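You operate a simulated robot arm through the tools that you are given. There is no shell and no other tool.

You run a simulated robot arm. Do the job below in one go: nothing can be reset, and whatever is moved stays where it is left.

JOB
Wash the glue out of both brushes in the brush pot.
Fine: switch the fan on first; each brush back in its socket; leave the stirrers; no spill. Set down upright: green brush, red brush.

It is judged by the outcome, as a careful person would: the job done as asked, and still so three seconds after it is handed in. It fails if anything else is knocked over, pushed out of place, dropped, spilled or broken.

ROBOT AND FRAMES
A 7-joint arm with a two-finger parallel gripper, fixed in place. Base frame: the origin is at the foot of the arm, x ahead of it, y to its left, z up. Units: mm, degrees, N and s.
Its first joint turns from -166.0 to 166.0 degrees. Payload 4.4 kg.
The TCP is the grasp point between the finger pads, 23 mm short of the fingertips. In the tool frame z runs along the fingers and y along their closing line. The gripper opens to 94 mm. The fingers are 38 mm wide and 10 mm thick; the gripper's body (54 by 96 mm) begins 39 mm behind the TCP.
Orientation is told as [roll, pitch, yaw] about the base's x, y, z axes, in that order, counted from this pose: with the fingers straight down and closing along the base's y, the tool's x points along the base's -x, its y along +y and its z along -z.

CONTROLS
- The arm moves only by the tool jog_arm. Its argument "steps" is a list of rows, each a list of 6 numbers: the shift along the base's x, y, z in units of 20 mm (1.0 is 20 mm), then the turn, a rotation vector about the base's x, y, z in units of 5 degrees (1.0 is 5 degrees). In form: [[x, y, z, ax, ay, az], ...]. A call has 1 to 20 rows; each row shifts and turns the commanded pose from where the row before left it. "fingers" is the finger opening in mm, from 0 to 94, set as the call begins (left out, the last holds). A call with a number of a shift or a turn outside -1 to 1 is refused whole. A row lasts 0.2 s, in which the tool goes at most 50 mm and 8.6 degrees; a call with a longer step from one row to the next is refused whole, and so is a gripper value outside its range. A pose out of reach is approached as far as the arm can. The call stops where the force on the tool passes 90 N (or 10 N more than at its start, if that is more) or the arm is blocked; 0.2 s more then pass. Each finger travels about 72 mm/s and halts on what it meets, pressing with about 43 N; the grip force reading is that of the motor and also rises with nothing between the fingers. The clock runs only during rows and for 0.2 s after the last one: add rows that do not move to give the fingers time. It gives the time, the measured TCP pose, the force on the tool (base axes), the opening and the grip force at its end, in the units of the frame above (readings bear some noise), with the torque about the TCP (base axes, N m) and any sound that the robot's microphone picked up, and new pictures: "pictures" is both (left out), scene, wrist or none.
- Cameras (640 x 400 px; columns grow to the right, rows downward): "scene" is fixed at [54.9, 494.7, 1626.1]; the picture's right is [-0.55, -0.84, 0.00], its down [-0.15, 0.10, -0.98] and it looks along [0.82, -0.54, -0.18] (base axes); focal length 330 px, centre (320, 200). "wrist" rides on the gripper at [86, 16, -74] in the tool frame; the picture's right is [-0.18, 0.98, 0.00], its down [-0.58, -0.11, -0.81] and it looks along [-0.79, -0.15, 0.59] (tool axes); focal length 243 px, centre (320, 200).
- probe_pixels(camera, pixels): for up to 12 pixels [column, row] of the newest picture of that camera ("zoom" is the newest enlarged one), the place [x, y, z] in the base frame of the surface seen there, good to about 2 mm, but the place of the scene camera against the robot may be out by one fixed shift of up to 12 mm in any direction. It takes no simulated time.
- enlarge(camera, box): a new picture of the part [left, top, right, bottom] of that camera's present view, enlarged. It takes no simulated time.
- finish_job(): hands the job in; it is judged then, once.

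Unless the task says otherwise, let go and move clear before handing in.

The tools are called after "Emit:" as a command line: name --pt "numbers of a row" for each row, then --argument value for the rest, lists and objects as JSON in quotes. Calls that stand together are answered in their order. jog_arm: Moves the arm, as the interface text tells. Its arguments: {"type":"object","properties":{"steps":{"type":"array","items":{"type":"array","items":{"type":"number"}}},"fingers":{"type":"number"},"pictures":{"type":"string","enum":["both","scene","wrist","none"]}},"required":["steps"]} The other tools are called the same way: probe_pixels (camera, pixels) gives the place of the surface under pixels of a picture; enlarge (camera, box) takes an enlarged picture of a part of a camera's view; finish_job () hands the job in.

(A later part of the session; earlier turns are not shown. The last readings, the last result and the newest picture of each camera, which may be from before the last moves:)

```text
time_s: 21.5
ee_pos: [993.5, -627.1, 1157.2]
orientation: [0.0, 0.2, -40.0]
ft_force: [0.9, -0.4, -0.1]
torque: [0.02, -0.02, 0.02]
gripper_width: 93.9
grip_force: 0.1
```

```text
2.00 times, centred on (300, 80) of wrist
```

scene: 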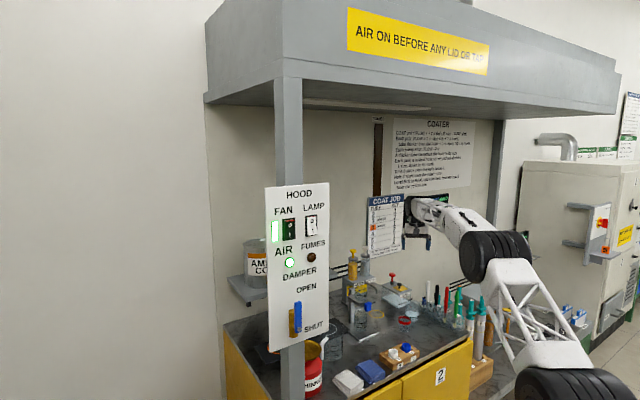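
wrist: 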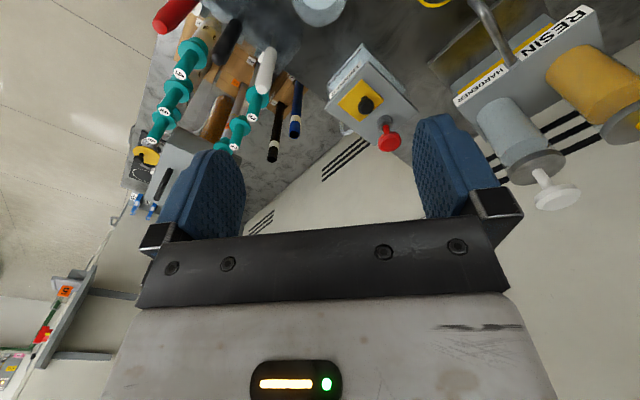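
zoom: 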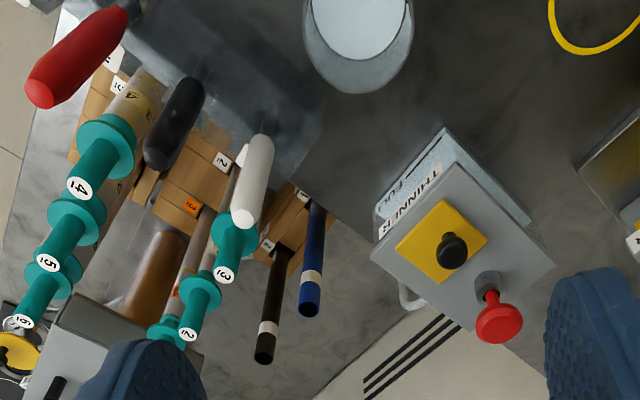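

The shoulder is near z≈1230 and the elbow near (450,-230,1370), so the arm is well clear of the bench. I test descending over the pot to z≈960 (fingertips 937, above the rim at ~887).

Emit:
jog_arm --pt "0 -0.1 -1 0 0 0" --pt "0 -0.1 -1 0 0 0" --pt "0 0 -1 0 0 0" --pt "0 0 -1 0 0 0" --pt "0 0 -1 0 0 0" --pt "0 0 -1 0 0 0" --pt "0 0 -1 0 0 0" --pt "0 0 -1 0 0 0" --pt "0 0 -1 0 0 0" --pt "0 0 0 0 0 0" --pt "0 0 0 0 0 0"

```text
time_s: 23.9
ee_pos: [995.0, -633.8, 980.7]
orientation: [0.0, 0.2, -39.9]
ft_force: [0.2, 0.7, 0.4]
torque: [0.01, 0.0, 0.0]
gripper_width: 94.1
grip_force: 0.2
```

scene: 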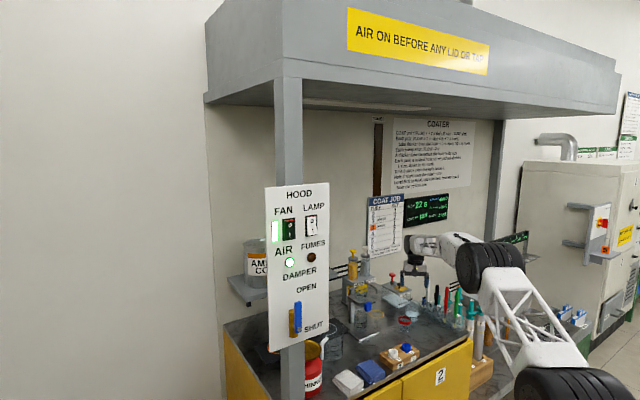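
wrist: 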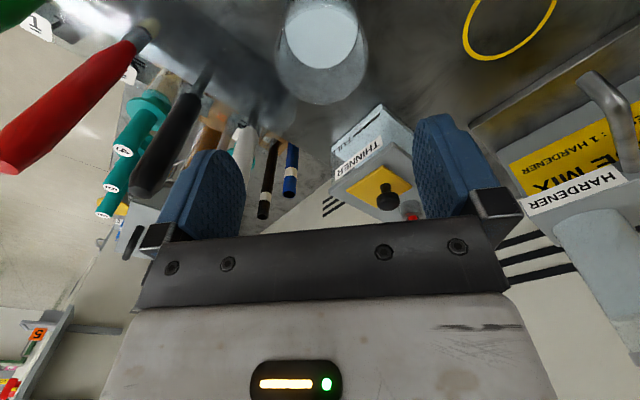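

The arm reaches there too with the tool down. From this close view I probe the pot's rim and liquid precisely (wrist 283–368, 0–105).

Emit:
enlarge --camera "wrist" --box '[260, 0, 390, 110]'

Emit:
enlarge --camera "wrist" --box '[0, 0, 300, 200]'

Emit:
probe_pixels --camera "wrist" --pixels '[[322, 35], [290, 35], [357, 35], [322, 60], [322, 10], [282, 40], [368, 40], [322, 85], [322, 100], [280, 70], [368, 70], [300, 90]]'

```text
3.64 times, centred on (325, 55) of wrist
```

zoom: 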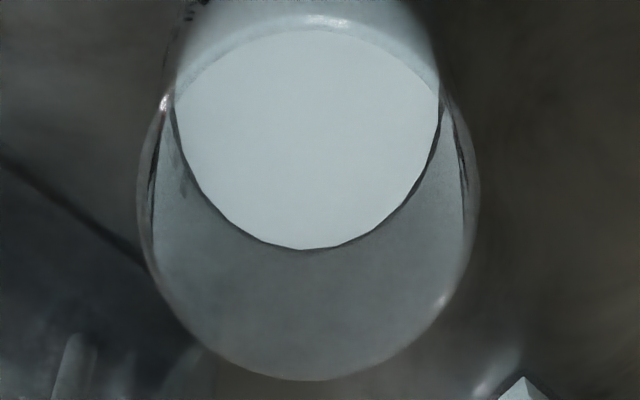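

```text
2.00 times, centred on (150, 100) of wrist
```

zoom: 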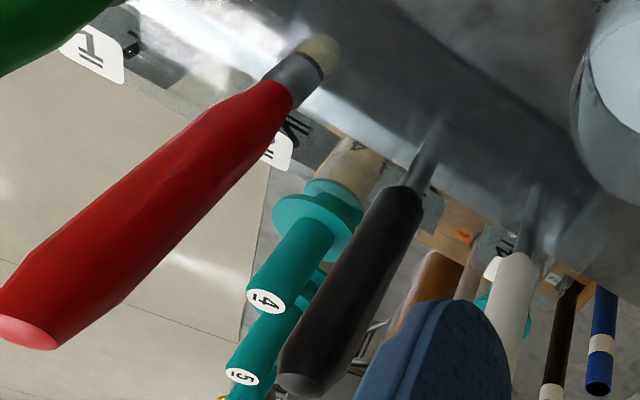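

```text
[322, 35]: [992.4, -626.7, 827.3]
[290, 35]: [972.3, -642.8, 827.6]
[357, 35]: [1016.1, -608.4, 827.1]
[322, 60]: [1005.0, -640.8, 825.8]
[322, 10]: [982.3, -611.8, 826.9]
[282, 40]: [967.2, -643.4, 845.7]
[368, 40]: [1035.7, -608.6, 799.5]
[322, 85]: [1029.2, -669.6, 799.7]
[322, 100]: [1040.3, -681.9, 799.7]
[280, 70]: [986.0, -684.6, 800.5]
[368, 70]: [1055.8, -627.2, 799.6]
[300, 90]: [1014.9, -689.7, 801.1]
```

The pot fits a circle centred ≈(990,-623) with R≈30, rim z≈883 and liquid z≈826.5; the arm reaches everything tool-down. I lift to z≈1100 and move over the green brush with fingers set to 50 mm.

Emit:
jog_arm --pt "0 0 1 0 0 0" --pt "0 0 1 0 0 0" --pt "0 0 1 0 0 0" --pt "0 0 1 0 0 0" --pt "0 0 1 0 0 0" --pt "0 0 1 0 0 0" --pt "-0.9 -0.44 0 0 0 0" --pt "-0.9 -0.44 0 0 0 0" --pt "-0.9 -0.44 0 0 0 0" --pt "-0.9 -0.44 0 0 0 0" --pt "-0.9 -0.44 0 0 0 0" --pt "-0.9 -0.44 0 0 0 0" --pt "-0.9 -0.44 0 0 0 0" --pt "-0.9 -0.44 0 0 0 0" --pt "-0.9 -0.44 0 0 0 0" --pt "0 0 0 0 0 0" --pt "0 0 0 0 0 0" --fingers 50

```text
time_s: 27.5
ee_pos: [830.4, -713.8, 1096.6]
orientation: [0.0, 0.2, -39.9]
ft_force: [-0.3, 0.2, 0.3]
torque: [-0.02, -0.01, -0.01]
gripper_width: 49.8
grip_force: 0.1
```

scene: 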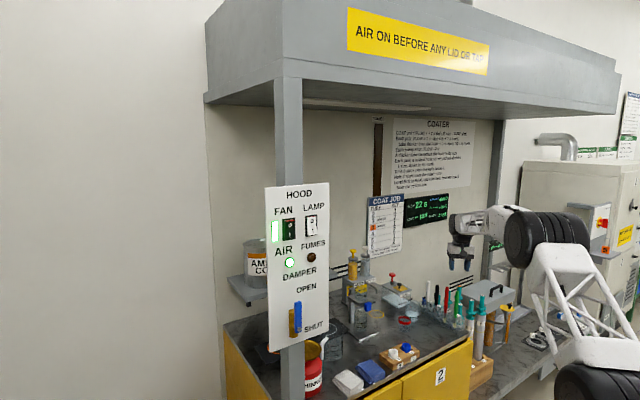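
wrist: 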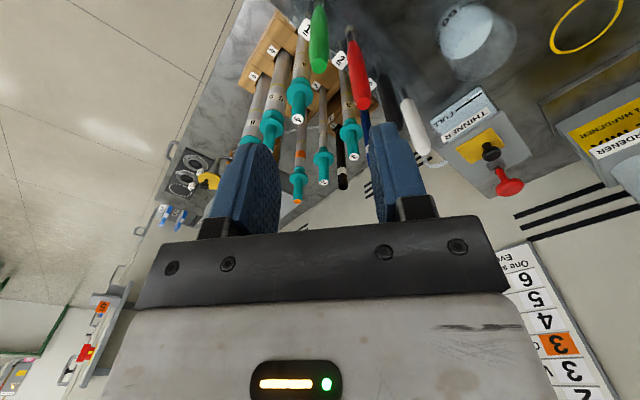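

The green handle top shows at wrist (319,68), on the TCP's centre column. I zoom in to get its exact axis.

Emit:
enlarge --camera "wrist" --box '[290, 0, 390, 80]'

Emit:
probe_pixels --camera "wrist" --pixels '[[319, 69], [319, 66], [319, 60], [314, 50], [319, 50], [324, 50], [314, 30], [319, 30], [324, 30], [361, 104], [355, 85], [348, 50]]'

```text
5.00 times, centred on (340, 40) of wrist
```

zoom: 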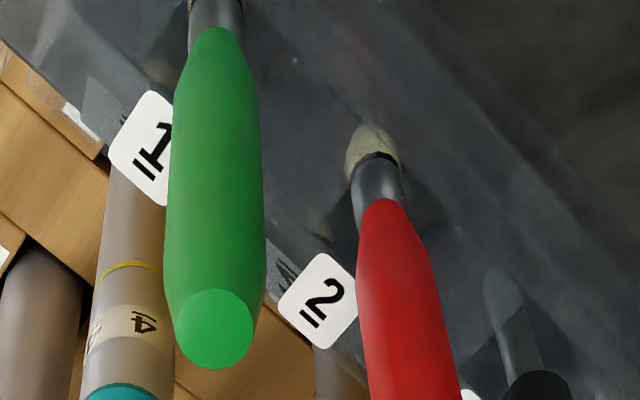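

```text
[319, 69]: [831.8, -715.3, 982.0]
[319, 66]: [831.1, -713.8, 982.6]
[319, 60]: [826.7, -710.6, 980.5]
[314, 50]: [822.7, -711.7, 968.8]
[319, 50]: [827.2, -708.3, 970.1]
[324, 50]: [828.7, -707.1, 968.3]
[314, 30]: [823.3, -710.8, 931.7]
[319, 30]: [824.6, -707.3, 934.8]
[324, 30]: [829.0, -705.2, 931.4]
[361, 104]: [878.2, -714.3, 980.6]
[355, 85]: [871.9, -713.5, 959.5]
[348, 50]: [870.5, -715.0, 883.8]
```

The green handle's top disc centre is (831.1,-713.8,982.5), right under the TCP. I probe the red bristle/ferrule for lengths, then descend on green.

Emit:
probe_pixels --camera "zoom" --pixels '[[362, 126], [362, 132], [366, 140], [372, 152], [378, 170], [382, 190], [384, 205], [180, 330], [250, 328], [215, 294], [215, 364], [215, 20]]'

Emit:
jog_arm --pt "0.02 0 -0.9 0 0 0" --pt "0 0 -0.9 0 0 0" --pt "0 0 -0.9 0 0 0" --pt "0 0 -0.7 0 0 0" --pt "0 0 -0.5 0 0 0" --pt "0 0 0 0 0 0"

```text
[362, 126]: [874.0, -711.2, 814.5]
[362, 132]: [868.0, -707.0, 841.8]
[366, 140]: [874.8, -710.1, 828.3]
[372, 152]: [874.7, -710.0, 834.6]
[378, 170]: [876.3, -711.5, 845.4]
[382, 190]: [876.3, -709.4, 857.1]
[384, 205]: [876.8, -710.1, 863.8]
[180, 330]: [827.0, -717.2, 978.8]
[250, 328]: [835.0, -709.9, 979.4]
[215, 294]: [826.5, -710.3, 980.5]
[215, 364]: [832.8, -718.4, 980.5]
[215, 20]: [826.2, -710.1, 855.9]
```

```text
time_s: 28.9
ee_pos: [831.0, -713.0, 1020.0]
orientation: [0.1, 0.2, -40.0]
ft_force: [-0.1, 0.3, -0.3]
torque: [0.02, 0.0, 0.01]
gripper_width: 49.9
grip_force: 0.0
```

scene: 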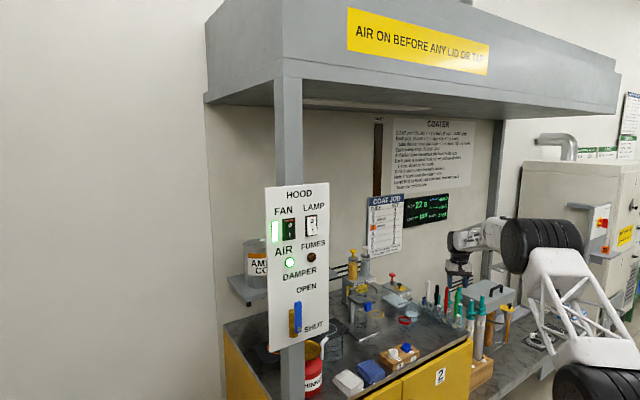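
wrist: 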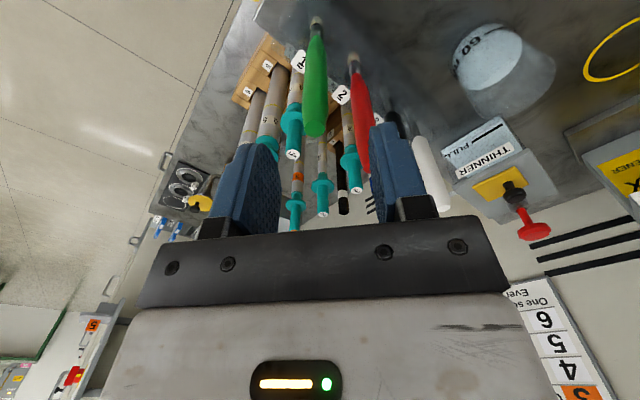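

The green handle is centred between the fingers (wrist 314,100), with the red one clear of the right finger. I descend to z≈955 for the grasp.

Emit:
jog_arm --pt "0 0 -0.7 0 0 0" --pt "0 0 -0.7 0 0 0" --pt "0 0 -0.7 0 0 0" --pt "0 0 -0.6 0 0 0" --pt "0 0 -0.55 0 0 0" --pt "0 0 0 0 0 0"

```text
time_s: 30.3
ee_pos: [832.1, -713.4, 955.7]
orientation: [-0.1, 0.2, -40.0]
ft_force: [0.3, 0.2, 1.2]
torque: [0.01, -0.02, -0.02]
gripper_width: 50.0
grip_force: 0.1
```

scene: 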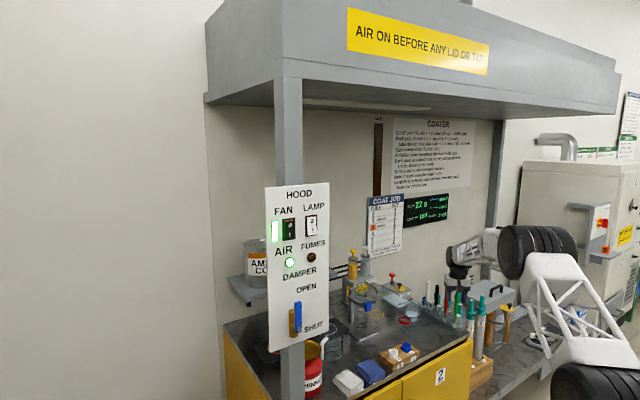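
wrist: 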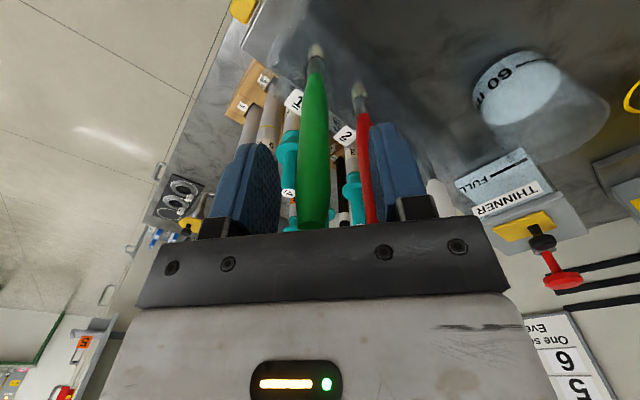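

I check the handle's centring between the pads before closing.

Emit:
enlarge --camera "wrist" --box '[220, 110, 430, 240]'

Emit:
probe_pixels --camera "wrist" --pixels '[[300, 180], [306, 180], [312, 180], [318, 180], [324, 180], [328, 180], [302, 140], [313, 140], [325, 140], [305, 205], [312, 205], [322, 205]]'

Emit:
probe_pixels --camera "wrist" --pixels '[[275, 190], [260, 170], [375, 180], [390, 170], [240, 200], [400, 190]]'

```text
3.05 times, centred on (325, 175) of wrist
```

zoom: 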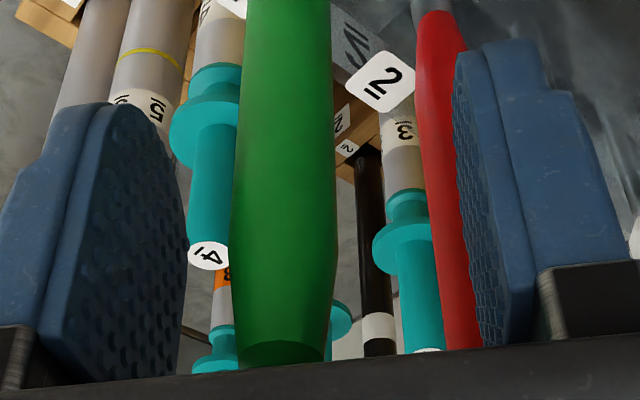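

```text
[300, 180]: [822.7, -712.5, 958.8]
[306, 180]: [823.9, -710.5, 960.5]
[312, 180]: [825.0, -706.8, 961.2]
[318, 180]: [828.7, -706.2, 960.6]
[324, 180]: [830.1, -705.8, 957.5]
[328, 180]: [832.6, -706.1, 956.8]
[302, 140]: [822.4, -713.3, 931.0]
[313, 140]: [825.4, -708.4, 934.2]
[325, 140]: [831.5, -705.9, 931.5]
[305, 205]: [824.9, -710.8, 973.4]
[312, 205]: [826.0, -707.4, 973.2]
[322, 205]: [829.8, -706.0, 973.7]
```

```text
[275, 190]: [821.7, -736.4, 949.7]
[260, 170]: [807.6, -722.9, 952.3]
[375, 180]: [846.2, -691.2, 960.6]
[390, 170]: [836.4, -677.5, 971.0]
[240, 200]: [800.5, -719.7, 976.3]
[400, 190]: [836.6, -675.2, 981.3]
```

The handle axis is (830.5,-713.9), about 2 mm toward the left pad relative to the pad mid-plane. I shift TCP by (-1.3,-1.5) mm and then close on the handle.

Emit:
jog_arm --pt "-0.065 -0.077 0 0 0 0" --pt "0 0 0 0 0 0" --pictures "none"

Emit:
jog_arm --pt "0 0 0 0 0 0" --pt "0 0 0 0 0 0" --pt "0 0 0 0 0 0" --pt "0 0 0 0 0 0" --fingers 10

```text
time_s: 30.9
ee_pos: [830.3, -713.9, 956.3]
orientation: [0.0, 0.2, -40.1]
ft_force: [-0.1, -0.3, -0.6]
torque: [-0.02, -0.01, 0.0]
gripper_width: 50.1
grip_force: 0.0
```

```text
time_s: 31.9
ee_pos: [830.2, -714.1, 955.5]
orientation: [-0.1, 0.2, -40.0]
ft_force: [0.8, -0.6, 0.4]
torque: [0.05, 0.04, -0.03]
gripper_width: 15.0
grip_force: 43.1
```

scene: 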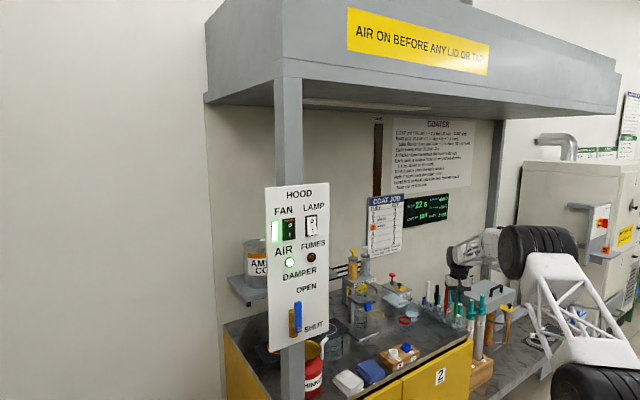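
wrist: 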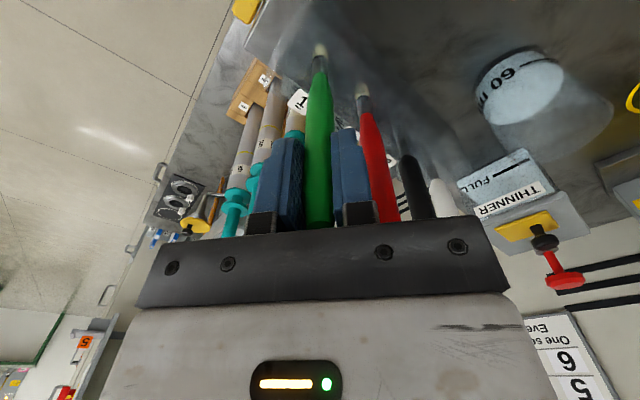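

Grip holds at 15 mm on the green handle with no side load. I lift straight up 100 mm.

Emit:
jog_arm --pt "0 0 0.3 0 0 0" --pt "0 0 0.5 0 0 0" --pt "0 0 0.5 0 0 0" --pt "0 0 0.5 0 0 0" --pt "0 0 0.6 0 0 0" --pt "0 0 0.6 0 0 0" --pt "0 0 0.8 0 0 0" --pt "0 0 0.8 0 0 0" --pt "0 0 0.4 0 0 0" --pt "0 0 0 0 0 0"

```text
time_s: 34.1
ee_pos: [831.5, -714.7, 1055.9]
orientation: [0.1, 0.1, -39.9]
ft_force: [0.0, 0.3, 0.2]
torque: [0.01, 0.03, 0.01]
gripper_width: 15.2
grip_force: 43.4
```

scene: 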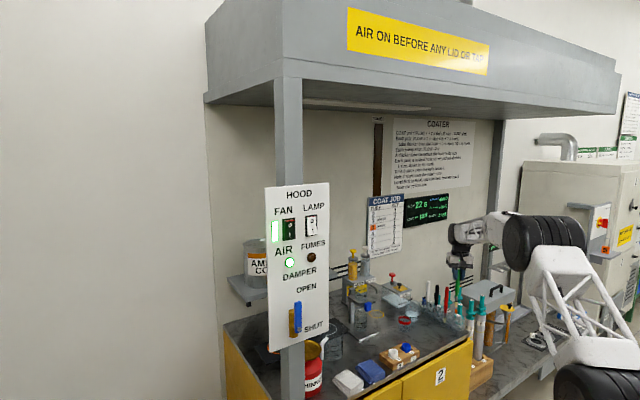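
wrist: 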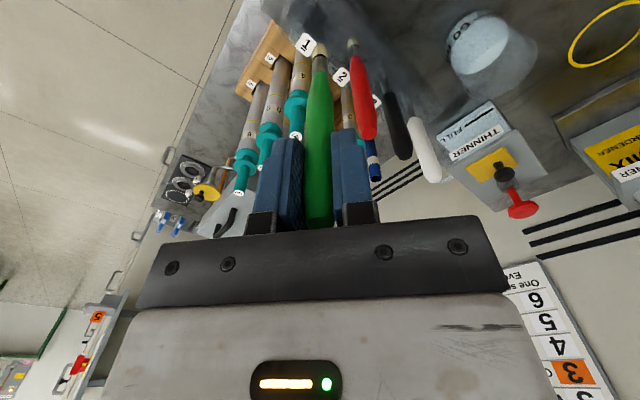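

The green brush is out of its socket and held upright. I probe its tip (wrist ~320,45) and the empty socket under it.

Emit:
enlarge --camera "wrist" --box '[280, 20, 370, 90]'

Emit:
enlarge --camera "scene" --box '[430, 240, 490, 340]'

```text
5.71 times, centred on (325, 55) of wrist
```

zoom: 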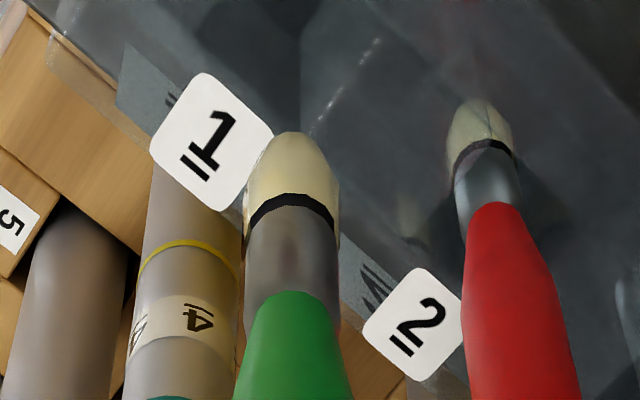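

```text
4.00 times, centred on (460, 290) of scene
```

zoom: 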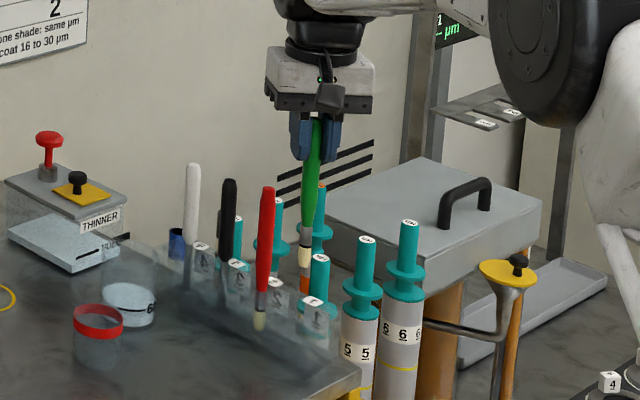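

Emit:
probe_pixels --camera "wrist" --pixels '[[319, 44], [319, 46], [319.5, 49], [320, 53], [320, 58], [320, 66], [321, 75], [321, 110], [352, 38], [352, 41], [352, 44], [353, 52]]'

```text
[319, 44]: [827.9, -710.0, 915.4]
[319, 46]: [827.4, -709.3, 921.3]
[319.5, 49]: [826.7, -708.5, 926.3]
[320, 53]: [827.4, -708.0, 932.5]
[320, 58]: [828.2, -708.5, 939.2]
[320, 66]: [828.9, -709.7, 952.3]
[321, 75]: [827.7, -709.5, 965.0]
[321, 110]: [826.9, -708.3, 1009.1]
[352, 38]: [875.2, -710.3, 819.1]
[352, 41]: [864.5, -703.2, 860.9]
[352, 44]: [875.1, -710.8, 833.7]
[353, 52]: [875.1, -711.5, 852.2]
```

The bristle tip is at z≈913 (tip sits 143 mm below TCP; bristles ~23 mm long). I carry it clear of the rack first in +y, then over to the pot centre at (990,-623).

Emit:
jog_arm --pt "0 0.7 0 0 0 0" --pt "0 0.7 0 0 0 0" --pt "0 0.6 0 0 0 0" --pt "0.8 0.26 0 0 0 0" --pt "0.8 0.26 0 0 0 0" --pt "0.8 0.26 0 0 0 0" --pt "0.8 0.26 0 0 0 0" --pt "0.8 0.26 0 0 0 0" --pt "0.8 0.26 0 0 0 0" --pt "0.8 0.26 0 0 0 0" --pt "0.8 0.26 0 0 0 0" --pt "0.8 0.26 0 0 0 0" --pt "0.7 0.235 0 0 0 0" --pt "0 0 0 0 0 0" --pt "0 0 0 0 0 0"

```text
time_s: 37.3
ee_pos: [988.3, -624.6, 1057.1]
orientation: [0.0, 0.2, -40.0]
ft_force: [0.5, -0.7, -1.0]
torque: [-0.03, 0.0, 0.02]
gripper_width: 14.8
grip_force: 42.9
```

scene: 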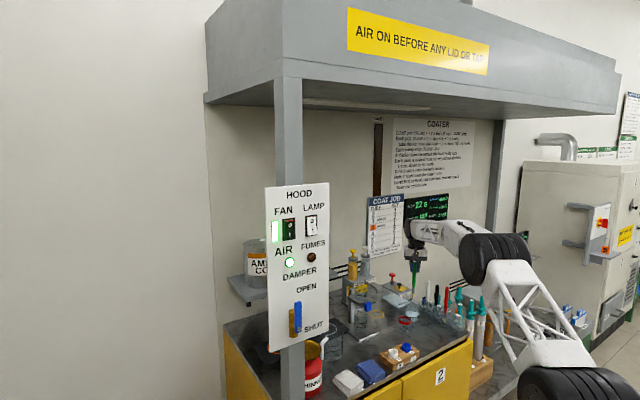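
wrist: 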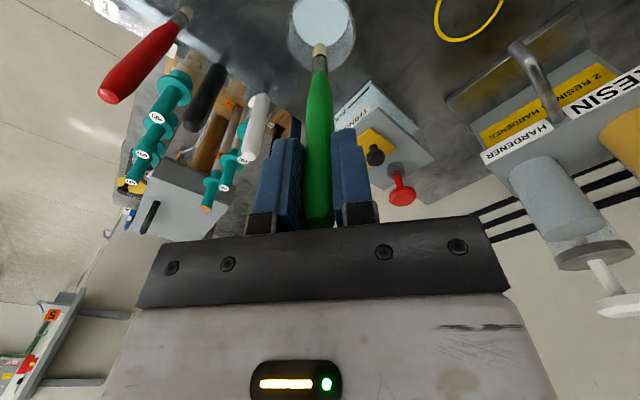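

The brush now hangs over the pot (wrist 320,50 with the pot rim around 320,35). I zoom both cameras to check centring before lowering.

Emit:
enlarge --camera "wrist" --box '[270, 0, 370, 80]'

Emit:
enlarge --camera "scene" --box '[385, 250, 445, 340]'

Emit:
probe_pixels --camera "wrist" --pixels '[[320, 30], [300, 20], [345, 20], [320, 10], [300, 35], [320, 46], [318, 52], [292, 25], [352, 25], [322, 3], [319, 48], [320, 60]]'

```text
5.00 times, centred on (320, 40) of wrist
```

zoom: 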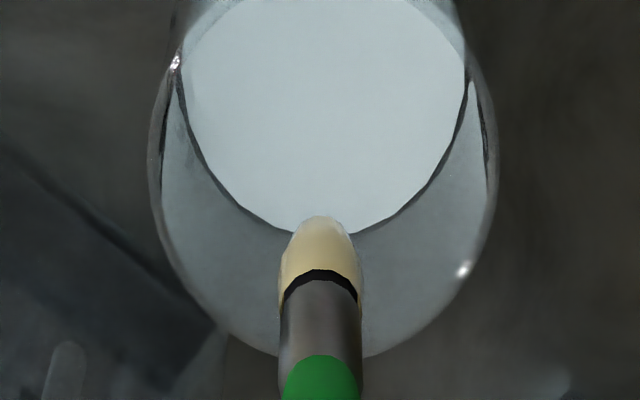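

```text
4.44 times, centred on (415, 295) of scene
```

zoom: 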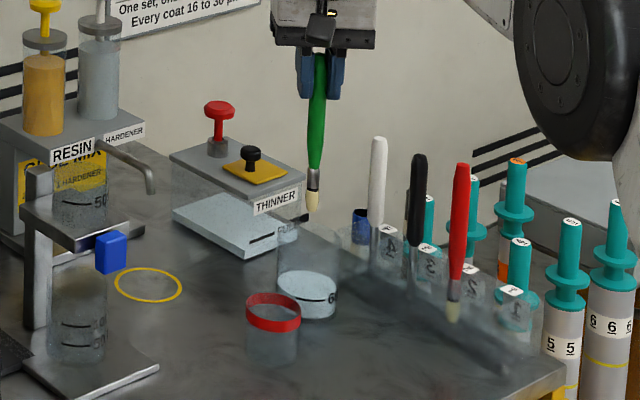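

```text
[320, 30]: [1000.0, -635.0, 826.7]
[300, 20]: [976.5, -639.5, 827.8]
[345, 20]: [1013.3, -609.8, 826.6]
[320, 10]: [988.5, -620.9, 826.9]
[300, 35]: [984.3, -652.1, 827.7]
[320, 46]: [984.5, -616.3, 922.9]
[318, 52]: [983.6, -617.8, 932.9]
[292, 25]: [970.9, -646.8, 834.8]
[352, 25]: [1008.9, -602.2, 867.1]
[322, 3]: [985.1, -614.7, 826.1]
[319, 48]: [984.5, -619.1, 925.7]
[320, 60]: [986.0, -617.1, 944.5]
```

The brush (axis ≈989,-622) is within 2 mm of the pot centre (990.5,-623). I lower it 80 mm so the tip is just above the thinner.

Emit:
jog_arm --pt "0.05 -0.05 -0.4 0 0 0" --pt "0 0 -0.5 0 0 0" --pt "0 0 -0.5 0 0 0" --pt "0 0 -0.5 0 0 0" --pt "0 0 -0.5 0 0 0" --pt "0 0 -0.5 0 0 0" --pt "0 0 -0.5 0 0 0" --pt "0 0 -0.4 0 0 0" --pt "0 0 -0.2 0 0 0" --pt "0 0 0 0 0 0"

```text
time_s: 39.5
ee_pos: [986.8, -624.5, 976.4]
orientation: [0.1, 0.2, -40.0]
ft_force: [-0.5, 0.4, 0.0]
torque: [0.01, -0.03, -0.03]
gripper_width: 15.2
grip_force: 42.6
```

scene: 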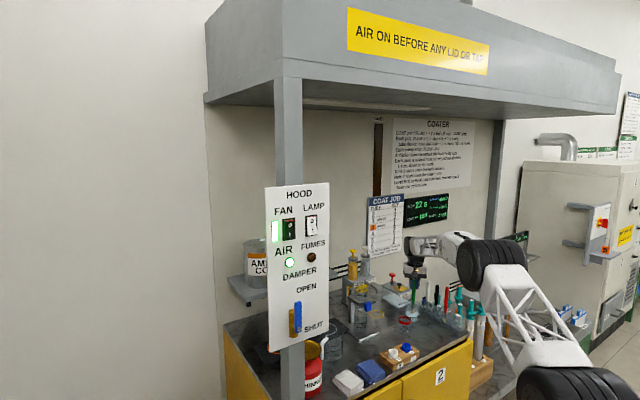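
wrist: 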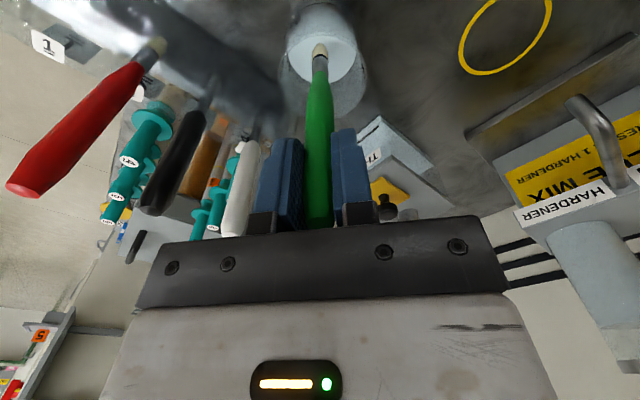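

Emit:
enlarge --camera "wrist" --box '[270, 0, 380, 110]'

Emit:
enlarge --camera "scene" --box '[395, 275, 435, 330]'

Emit:
probe_pixels --camera "wrist" --pixels '[[321, 45], [321, 47], [320, 50], [320, 55], [320, 62], [300, 40], [340, 40], [321, 30]]'

```text
3.64 times, centred on (325, 55) of wrist
```

zoom: 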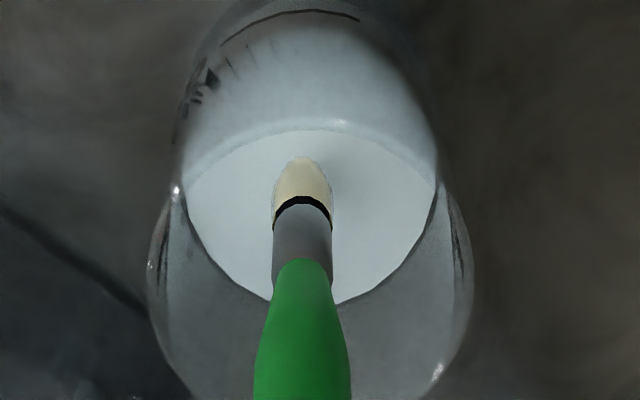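

```text
7.27 times, centred on (415, 302) of scene
```

zoom: 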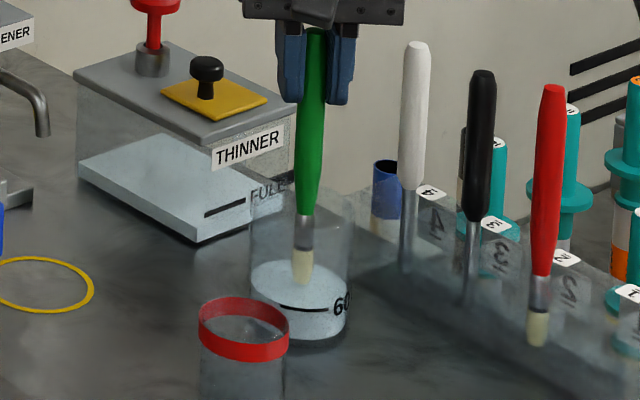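

```text
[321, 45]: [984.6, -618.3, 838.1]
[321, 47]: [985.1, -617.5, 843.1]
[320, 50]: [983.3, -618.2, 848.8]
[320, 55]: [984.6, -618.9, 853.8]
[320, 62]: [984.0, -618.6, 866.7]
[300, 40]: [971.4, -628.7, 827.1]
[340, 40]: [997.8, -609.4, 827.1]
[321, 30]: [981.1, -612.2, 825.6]
```

The brush is centred inside the pot with its tip just above the thinner (scene zoom 303,275). I lower gently about 25 mm to submerge the bristles.

Emit:
jog_arm --pt "0 0 -0.2 0 0 0" --pt "0 0 -0.2 0 0 0" --pt "0 0 -0.2 0 0 0" --pt "0 0 -0.2 0 0 0" --pt "0 0 -0.2 0 0 0" --pt "0 0 -0.2 0 0 0" --pt "0 0 -0.05 0 0 0" --pt "0 0 0 0 0 0"

```text
time_s: 41.3
ee_pos: [990.5, -623.7, 951.1]
orientation: [0.0, 0.2, -40.0]
ft_force: [0.1, 0.7, 0.4]
torque: [-0.04, 0.04, 0.03]
gripper_width: 15.0
grip_force: 42.9
```

scene: 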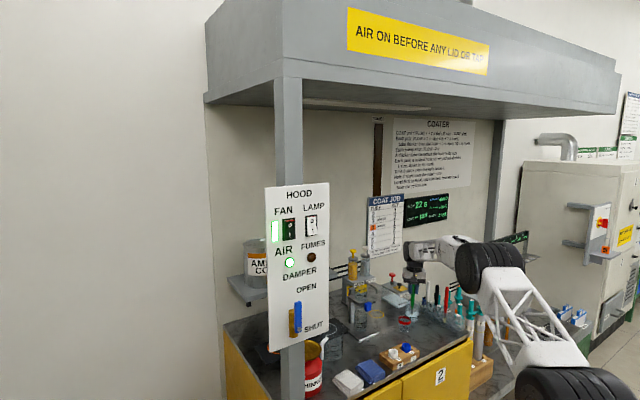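
wrist: 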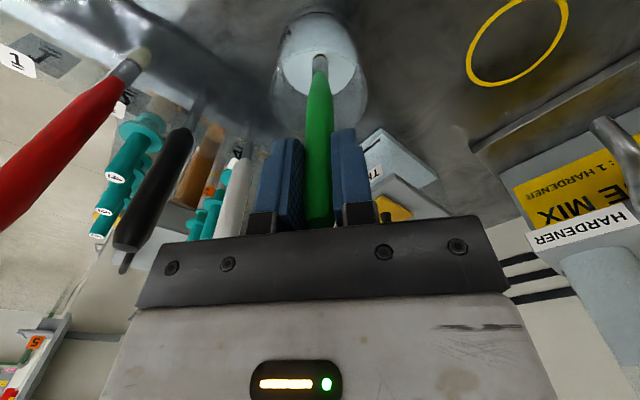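

The bristles are in the thinner with no contact force. I check submersion with zooms.

Emit:
enlarge --camera "wrist" --box '[280, 20, 360, 100]'

Emit:
enlarge --camera "scene" --box '[395, 275, 435, 330]'

```text
5.00 times, centred on (320, 60) of wrist
```

zoom: 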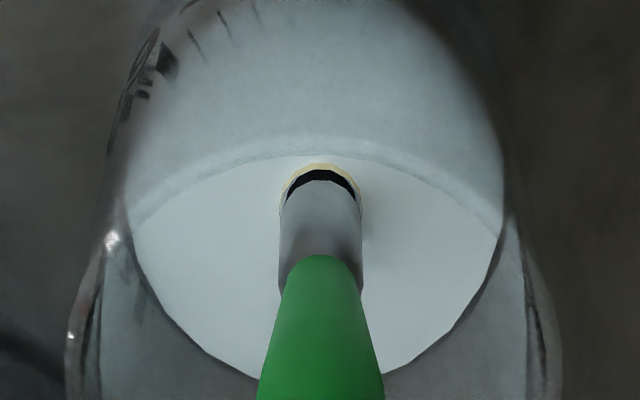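

```text
7.27 times, centred on (415, 302) of scene
```

zoom: 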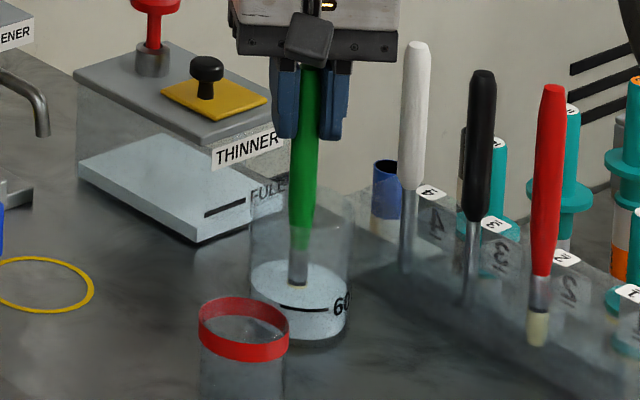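

The bristles are nearly all under; I go 2 mm deeper and swish in slow 9 mm-radius circles, well inside the 29 mm inner radius.

Emit:
jog_arm --pt "0.225 0 -0.05 0 0 0" --pt "0.225 0 -0.05 0 0 0" --pt "-0.086 0.2645 0 0 0 0" --pt "-0.225 0.1635 0 0 0 0" --pt "-0.278 0 0 0 0 0" --pt "-0.225 -0.1635 0 0 0 0" --pt "-0.086 -0.2645 0 0 0 0" --pt "0.086 -0.2645 0 0 0 0" --pt "0.225 -0.1635 0 0 0 0" --pt "0.278 0 0 0 0 0" --pt "0.225 0.1635 0 0 0 0" --pt "0.086 0.2645 0 0 0 0" --pt "-0.086 0.2645 0 0 0 0" --pt "-0.225 0.1635 0 0 0 0" --pt "-0.278 0 0 0 0 0" --pt "-0.225 -0.1635 0 0 0 0" --pt "-0.086 -0.2645 0 0 0 0" --pt "0.086 -0.2645 0 0 0 0" --pt "0.225 -0.1635 0 0 0 0" --pt "0.278 0 0 0 0 0"

```text
time_s: 45.5
ee_pos: [991.2, -633.4, 949.9]
orientation: [0.0, 0.1, -40.1]
ft_force: [0.9, -0.3, 0.0]
torque: [0.0, 0.01, 0.01]
gripper_width: 15.0
grip_force: 42.9
```

scene: 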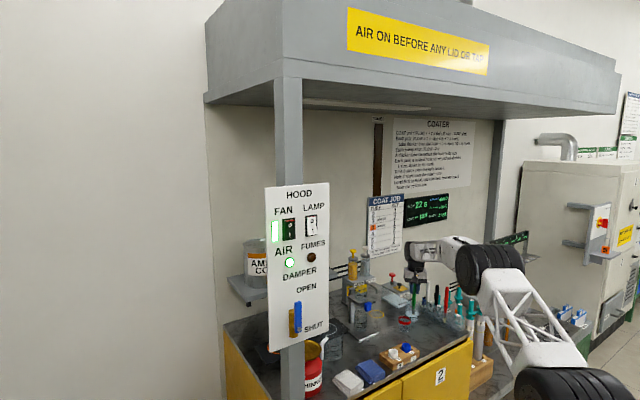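
wrist: 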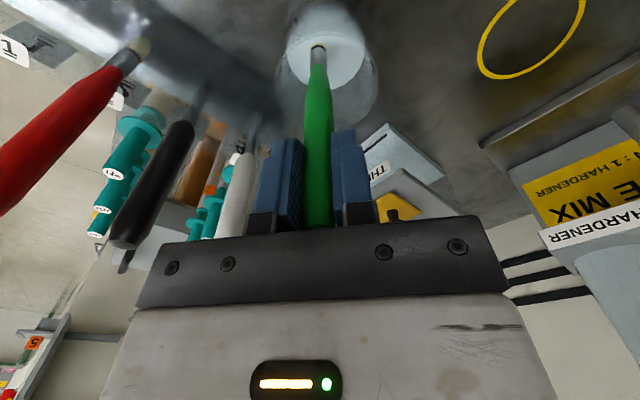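

Swishing goes without contact (forces under 1 N) and the pot stays put. I continue circling, recentre, and dunk gently.

Emit:
jog_arm --pt "0.225 0.1635 0 0 0 0" --pt "0.086 0.2645 0 0 0 0" --pt "-0.086 0.2645 0 0 0 0" --pt "-0.225 0.1635 0 0 0 0" --pt "-0.278 0 0 0 0 0" --pt "-0.225 -0.1635 0 0 0 0" --pt "-0.086 -0.2645 0 0 0 0" --pt "0.086 -0.2645 0 0 0 0" --pt "0.225 -0.1635 0 0 0 0" --pt "0.278 0 0 0 0 0" --pt "0.225 0.1635 0 0 0 0" --pt "0.086 0.2645 0 0 0 0" --pt "-0.225 0 0 0 0 0" --pt "-0.225 0 0 0 0 0" --pt "0 0 0.2 0 0 0" --pt "0 0 -0.2 0 0 0" --pt "0 0 0.2 0 0 0" --pt "0 0 -0.2 0 0 0" --pt "0 0 0 0 0 0"

Emit:
enlarge --camera "wrist" --box '[280, 0, 380, 100]'

Emit:
enlarge --camera "scene" --box '[395, 275, 435, 330]'

```text
time_s: 49.5
ee_pos: [988.8, -623.9, 948.8]
orientation: [-0.1, 0.2, -39.9]
ft_force: [-1.0, -0.9, -0.4]
torque: [0.02, -0.01, -0.02]
gripper_width: 15.3
grip_force: 43.1
```

scene: 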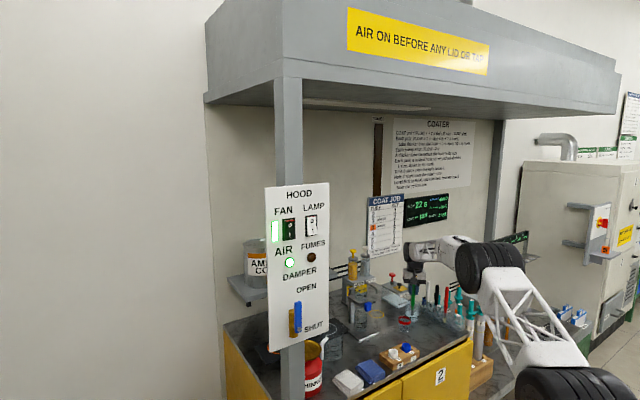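
wrist: 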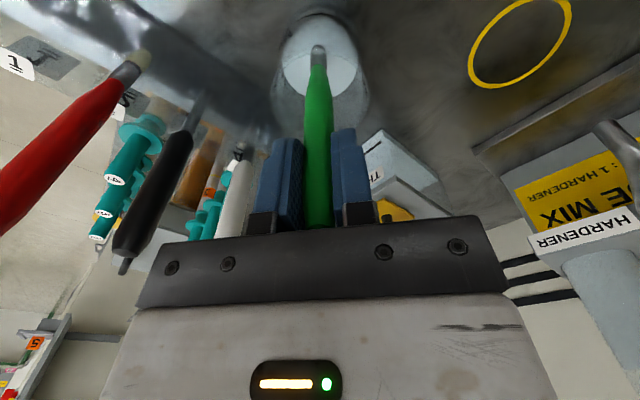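

```text
4.00 times, centred on (330, 50) of wrist
```

zoom: 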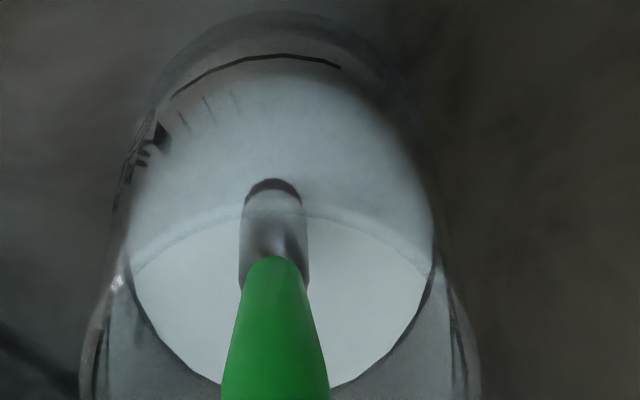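

```text
7.27 times, centred on (415, 302) of scene
```

zoom: 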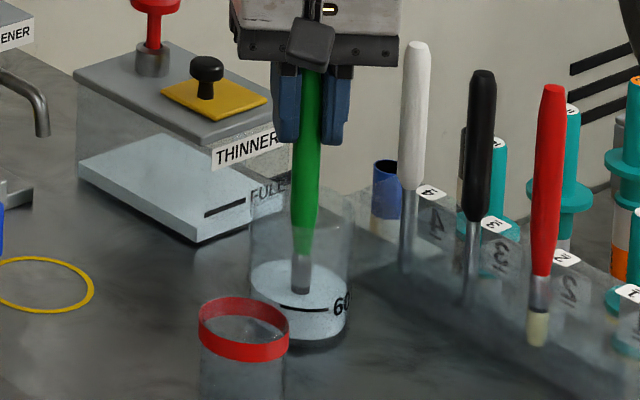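

The bristles are fully under. I raise the tip slowly to just above the thinner, still inside the pot, let it drip, and inspect.

Emit:
jog_arm --pt "0 0 0.2 0 0 0" --pt "0 0 0.2 0 0 0" --pt "0 0 0.2 0 0 0" --pt "0 0 0.2 0 0 0" --pt "0 0 0.2 0 0 0" --pt "0 0 0.2 0 0 0" --pt "0 0 0.3 0 0 0" --pt "0 0 0 0 0 0" --pt "0 0 0 0 0 0" --pt "0 0 0 0 0 0" --pt "0 0 0 0 0 0" --pt "0 0 0 0 0 0" --pt "0 0 0 0 0 0"

Emit:
enlarge --camera "wrist" --box '[280, 10, 360, 90]'

Emit:
enlarge --camera "scene" --box '[395, 275, 435, 330]'

```text
time_s: 52.3
ee_pos: [989.9, -623.2, 979.3]
orientation: [0.0, 0.2, -40.0]
ft_force: [-0.2, -0.3, -0.7]
torque: [0.05, -0.02, 0.01]
gripper_width: 15.0
grip_force: 42.7
```

scene: 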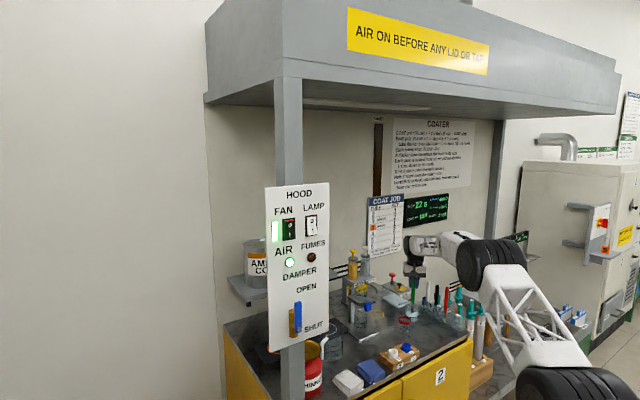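
wrist: 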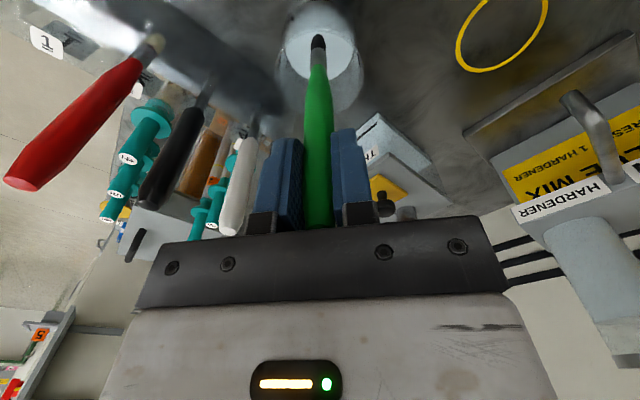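

```text
5.00 times, centred on (320, 50) of wrist
```

zoom: 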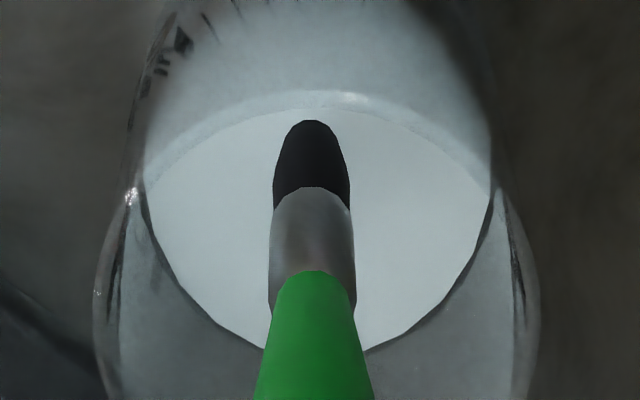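

```text
7.27 times, centred on (415, 302) of scene
```

zoom: 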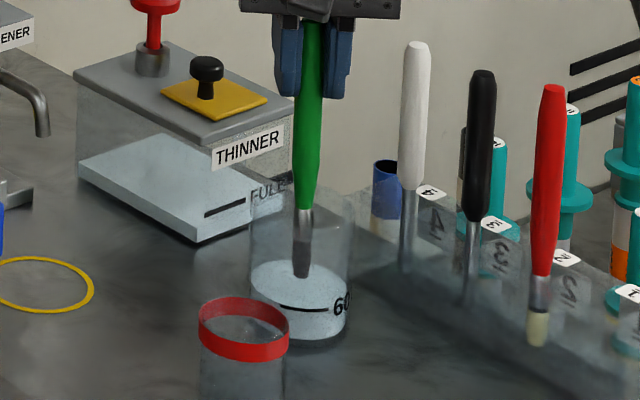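

The bristles turned from cream (glue) to clean dark, which confirms the pot and the wash. I let it drip 2 s more in the pot, then lift out slowly.

Emit:
jog_arm --pt "0 0 0 0 0 0" --pt "0 0 0 0 0 0" --pt "0 0 0 0 0 0" --pt "0 0 0 0 0 0" --pt "0 0 0 0 0 0" --pt "0 0 0 0 0 0" --pt "0 0 0 0 0 0" --pt "0 0 0 0 0 0" --pt "0 0 0 0 0 0" --pt "0 0 0.3 0 0 0" --pt "0 0 0.4 0 0 0" --pt "0 0 0.5 0 0 0" --pt "0 0 0.5 0 0 0" --pt "0 0 0.5 0 0 0" --pt "0 0 0.5 0 0 0" --pt "0 0 0.5 0 0 0" --pt "0 0 0.4 0 0 0" --pt "0 0 0.25 0 0 0" --pt "0 0 0 0 0 0" --pt "0 0 0 0 0 0"

Emit:
enlarge --camera "wrist" --box '[270, 0, 370, 80]'

```text
time_s: 56.5
ee_pos: [989.0, -623.9, 1056.2]
orientation: [0.0, 0.2, -39.9]
ft_force: [0.7, -0.5, -0.1]
torque: [-0.01, 0.0, -0.01]
gripper_width: 14.9
grip_force: 42.7
```

scene: 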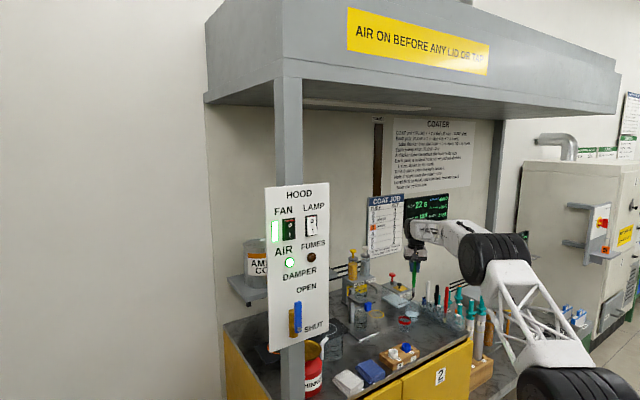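
wrist: 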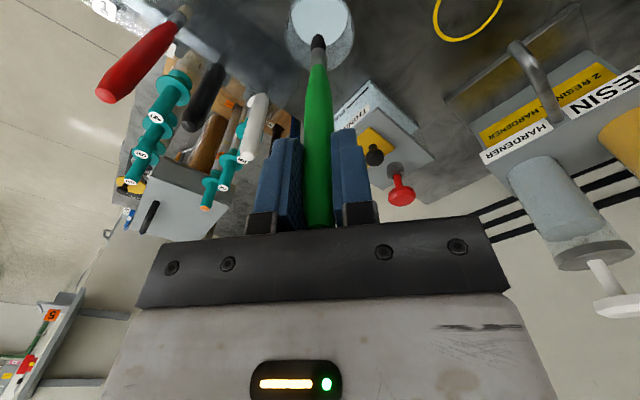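

```text
5.00 times, centred on (320, 40) of wrist
```

zoom: 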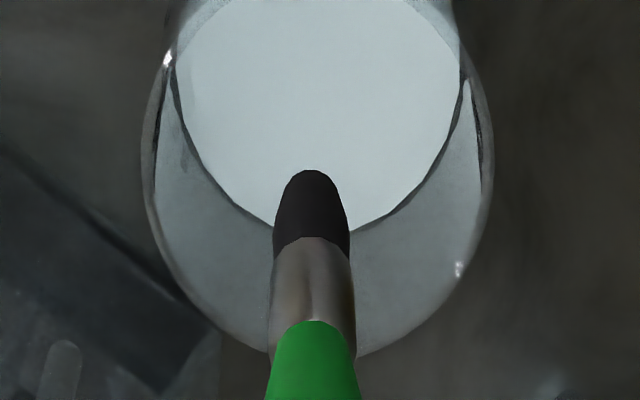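

Compared with before the dip, the brush tip appears shifted in the grip (zoom tip from (320,215) to (312,170)). I probe along the brush to see if it slid or tilted.

Emit:
probe_pixels --camera "wrist" --pixels '[[318, 35], [318, 38], [318, 43], [318, 48], [318, 55], [318, 63], [319, 75], [319, 95], [320, 120], [320, 150], [320, 180], [320, 210]]'

Emit:
enlarge --camera "scene" --box '[390, 240, 440, 310]'

```text
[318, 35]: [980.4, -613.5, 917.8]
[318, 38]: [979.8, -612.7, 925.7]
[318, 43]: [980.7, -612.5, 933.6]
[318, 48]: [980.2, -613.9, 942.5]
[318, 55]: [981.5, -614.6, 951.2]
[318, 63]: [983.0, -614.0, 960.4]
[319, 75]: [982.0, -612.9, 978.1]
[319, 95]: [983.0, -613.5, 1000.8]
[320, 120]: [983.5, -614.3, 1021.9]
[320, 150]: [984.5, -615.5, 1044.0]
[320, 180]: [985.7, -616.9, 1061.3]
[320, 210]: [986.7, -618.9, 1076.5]
```

```text
5.71 times, centred on (415, 275) of scene
```

zoom: 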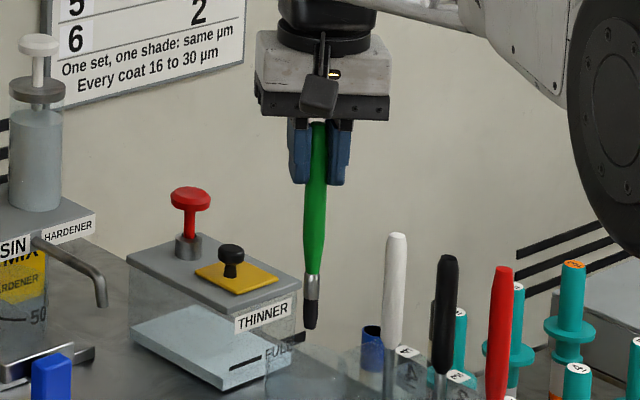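

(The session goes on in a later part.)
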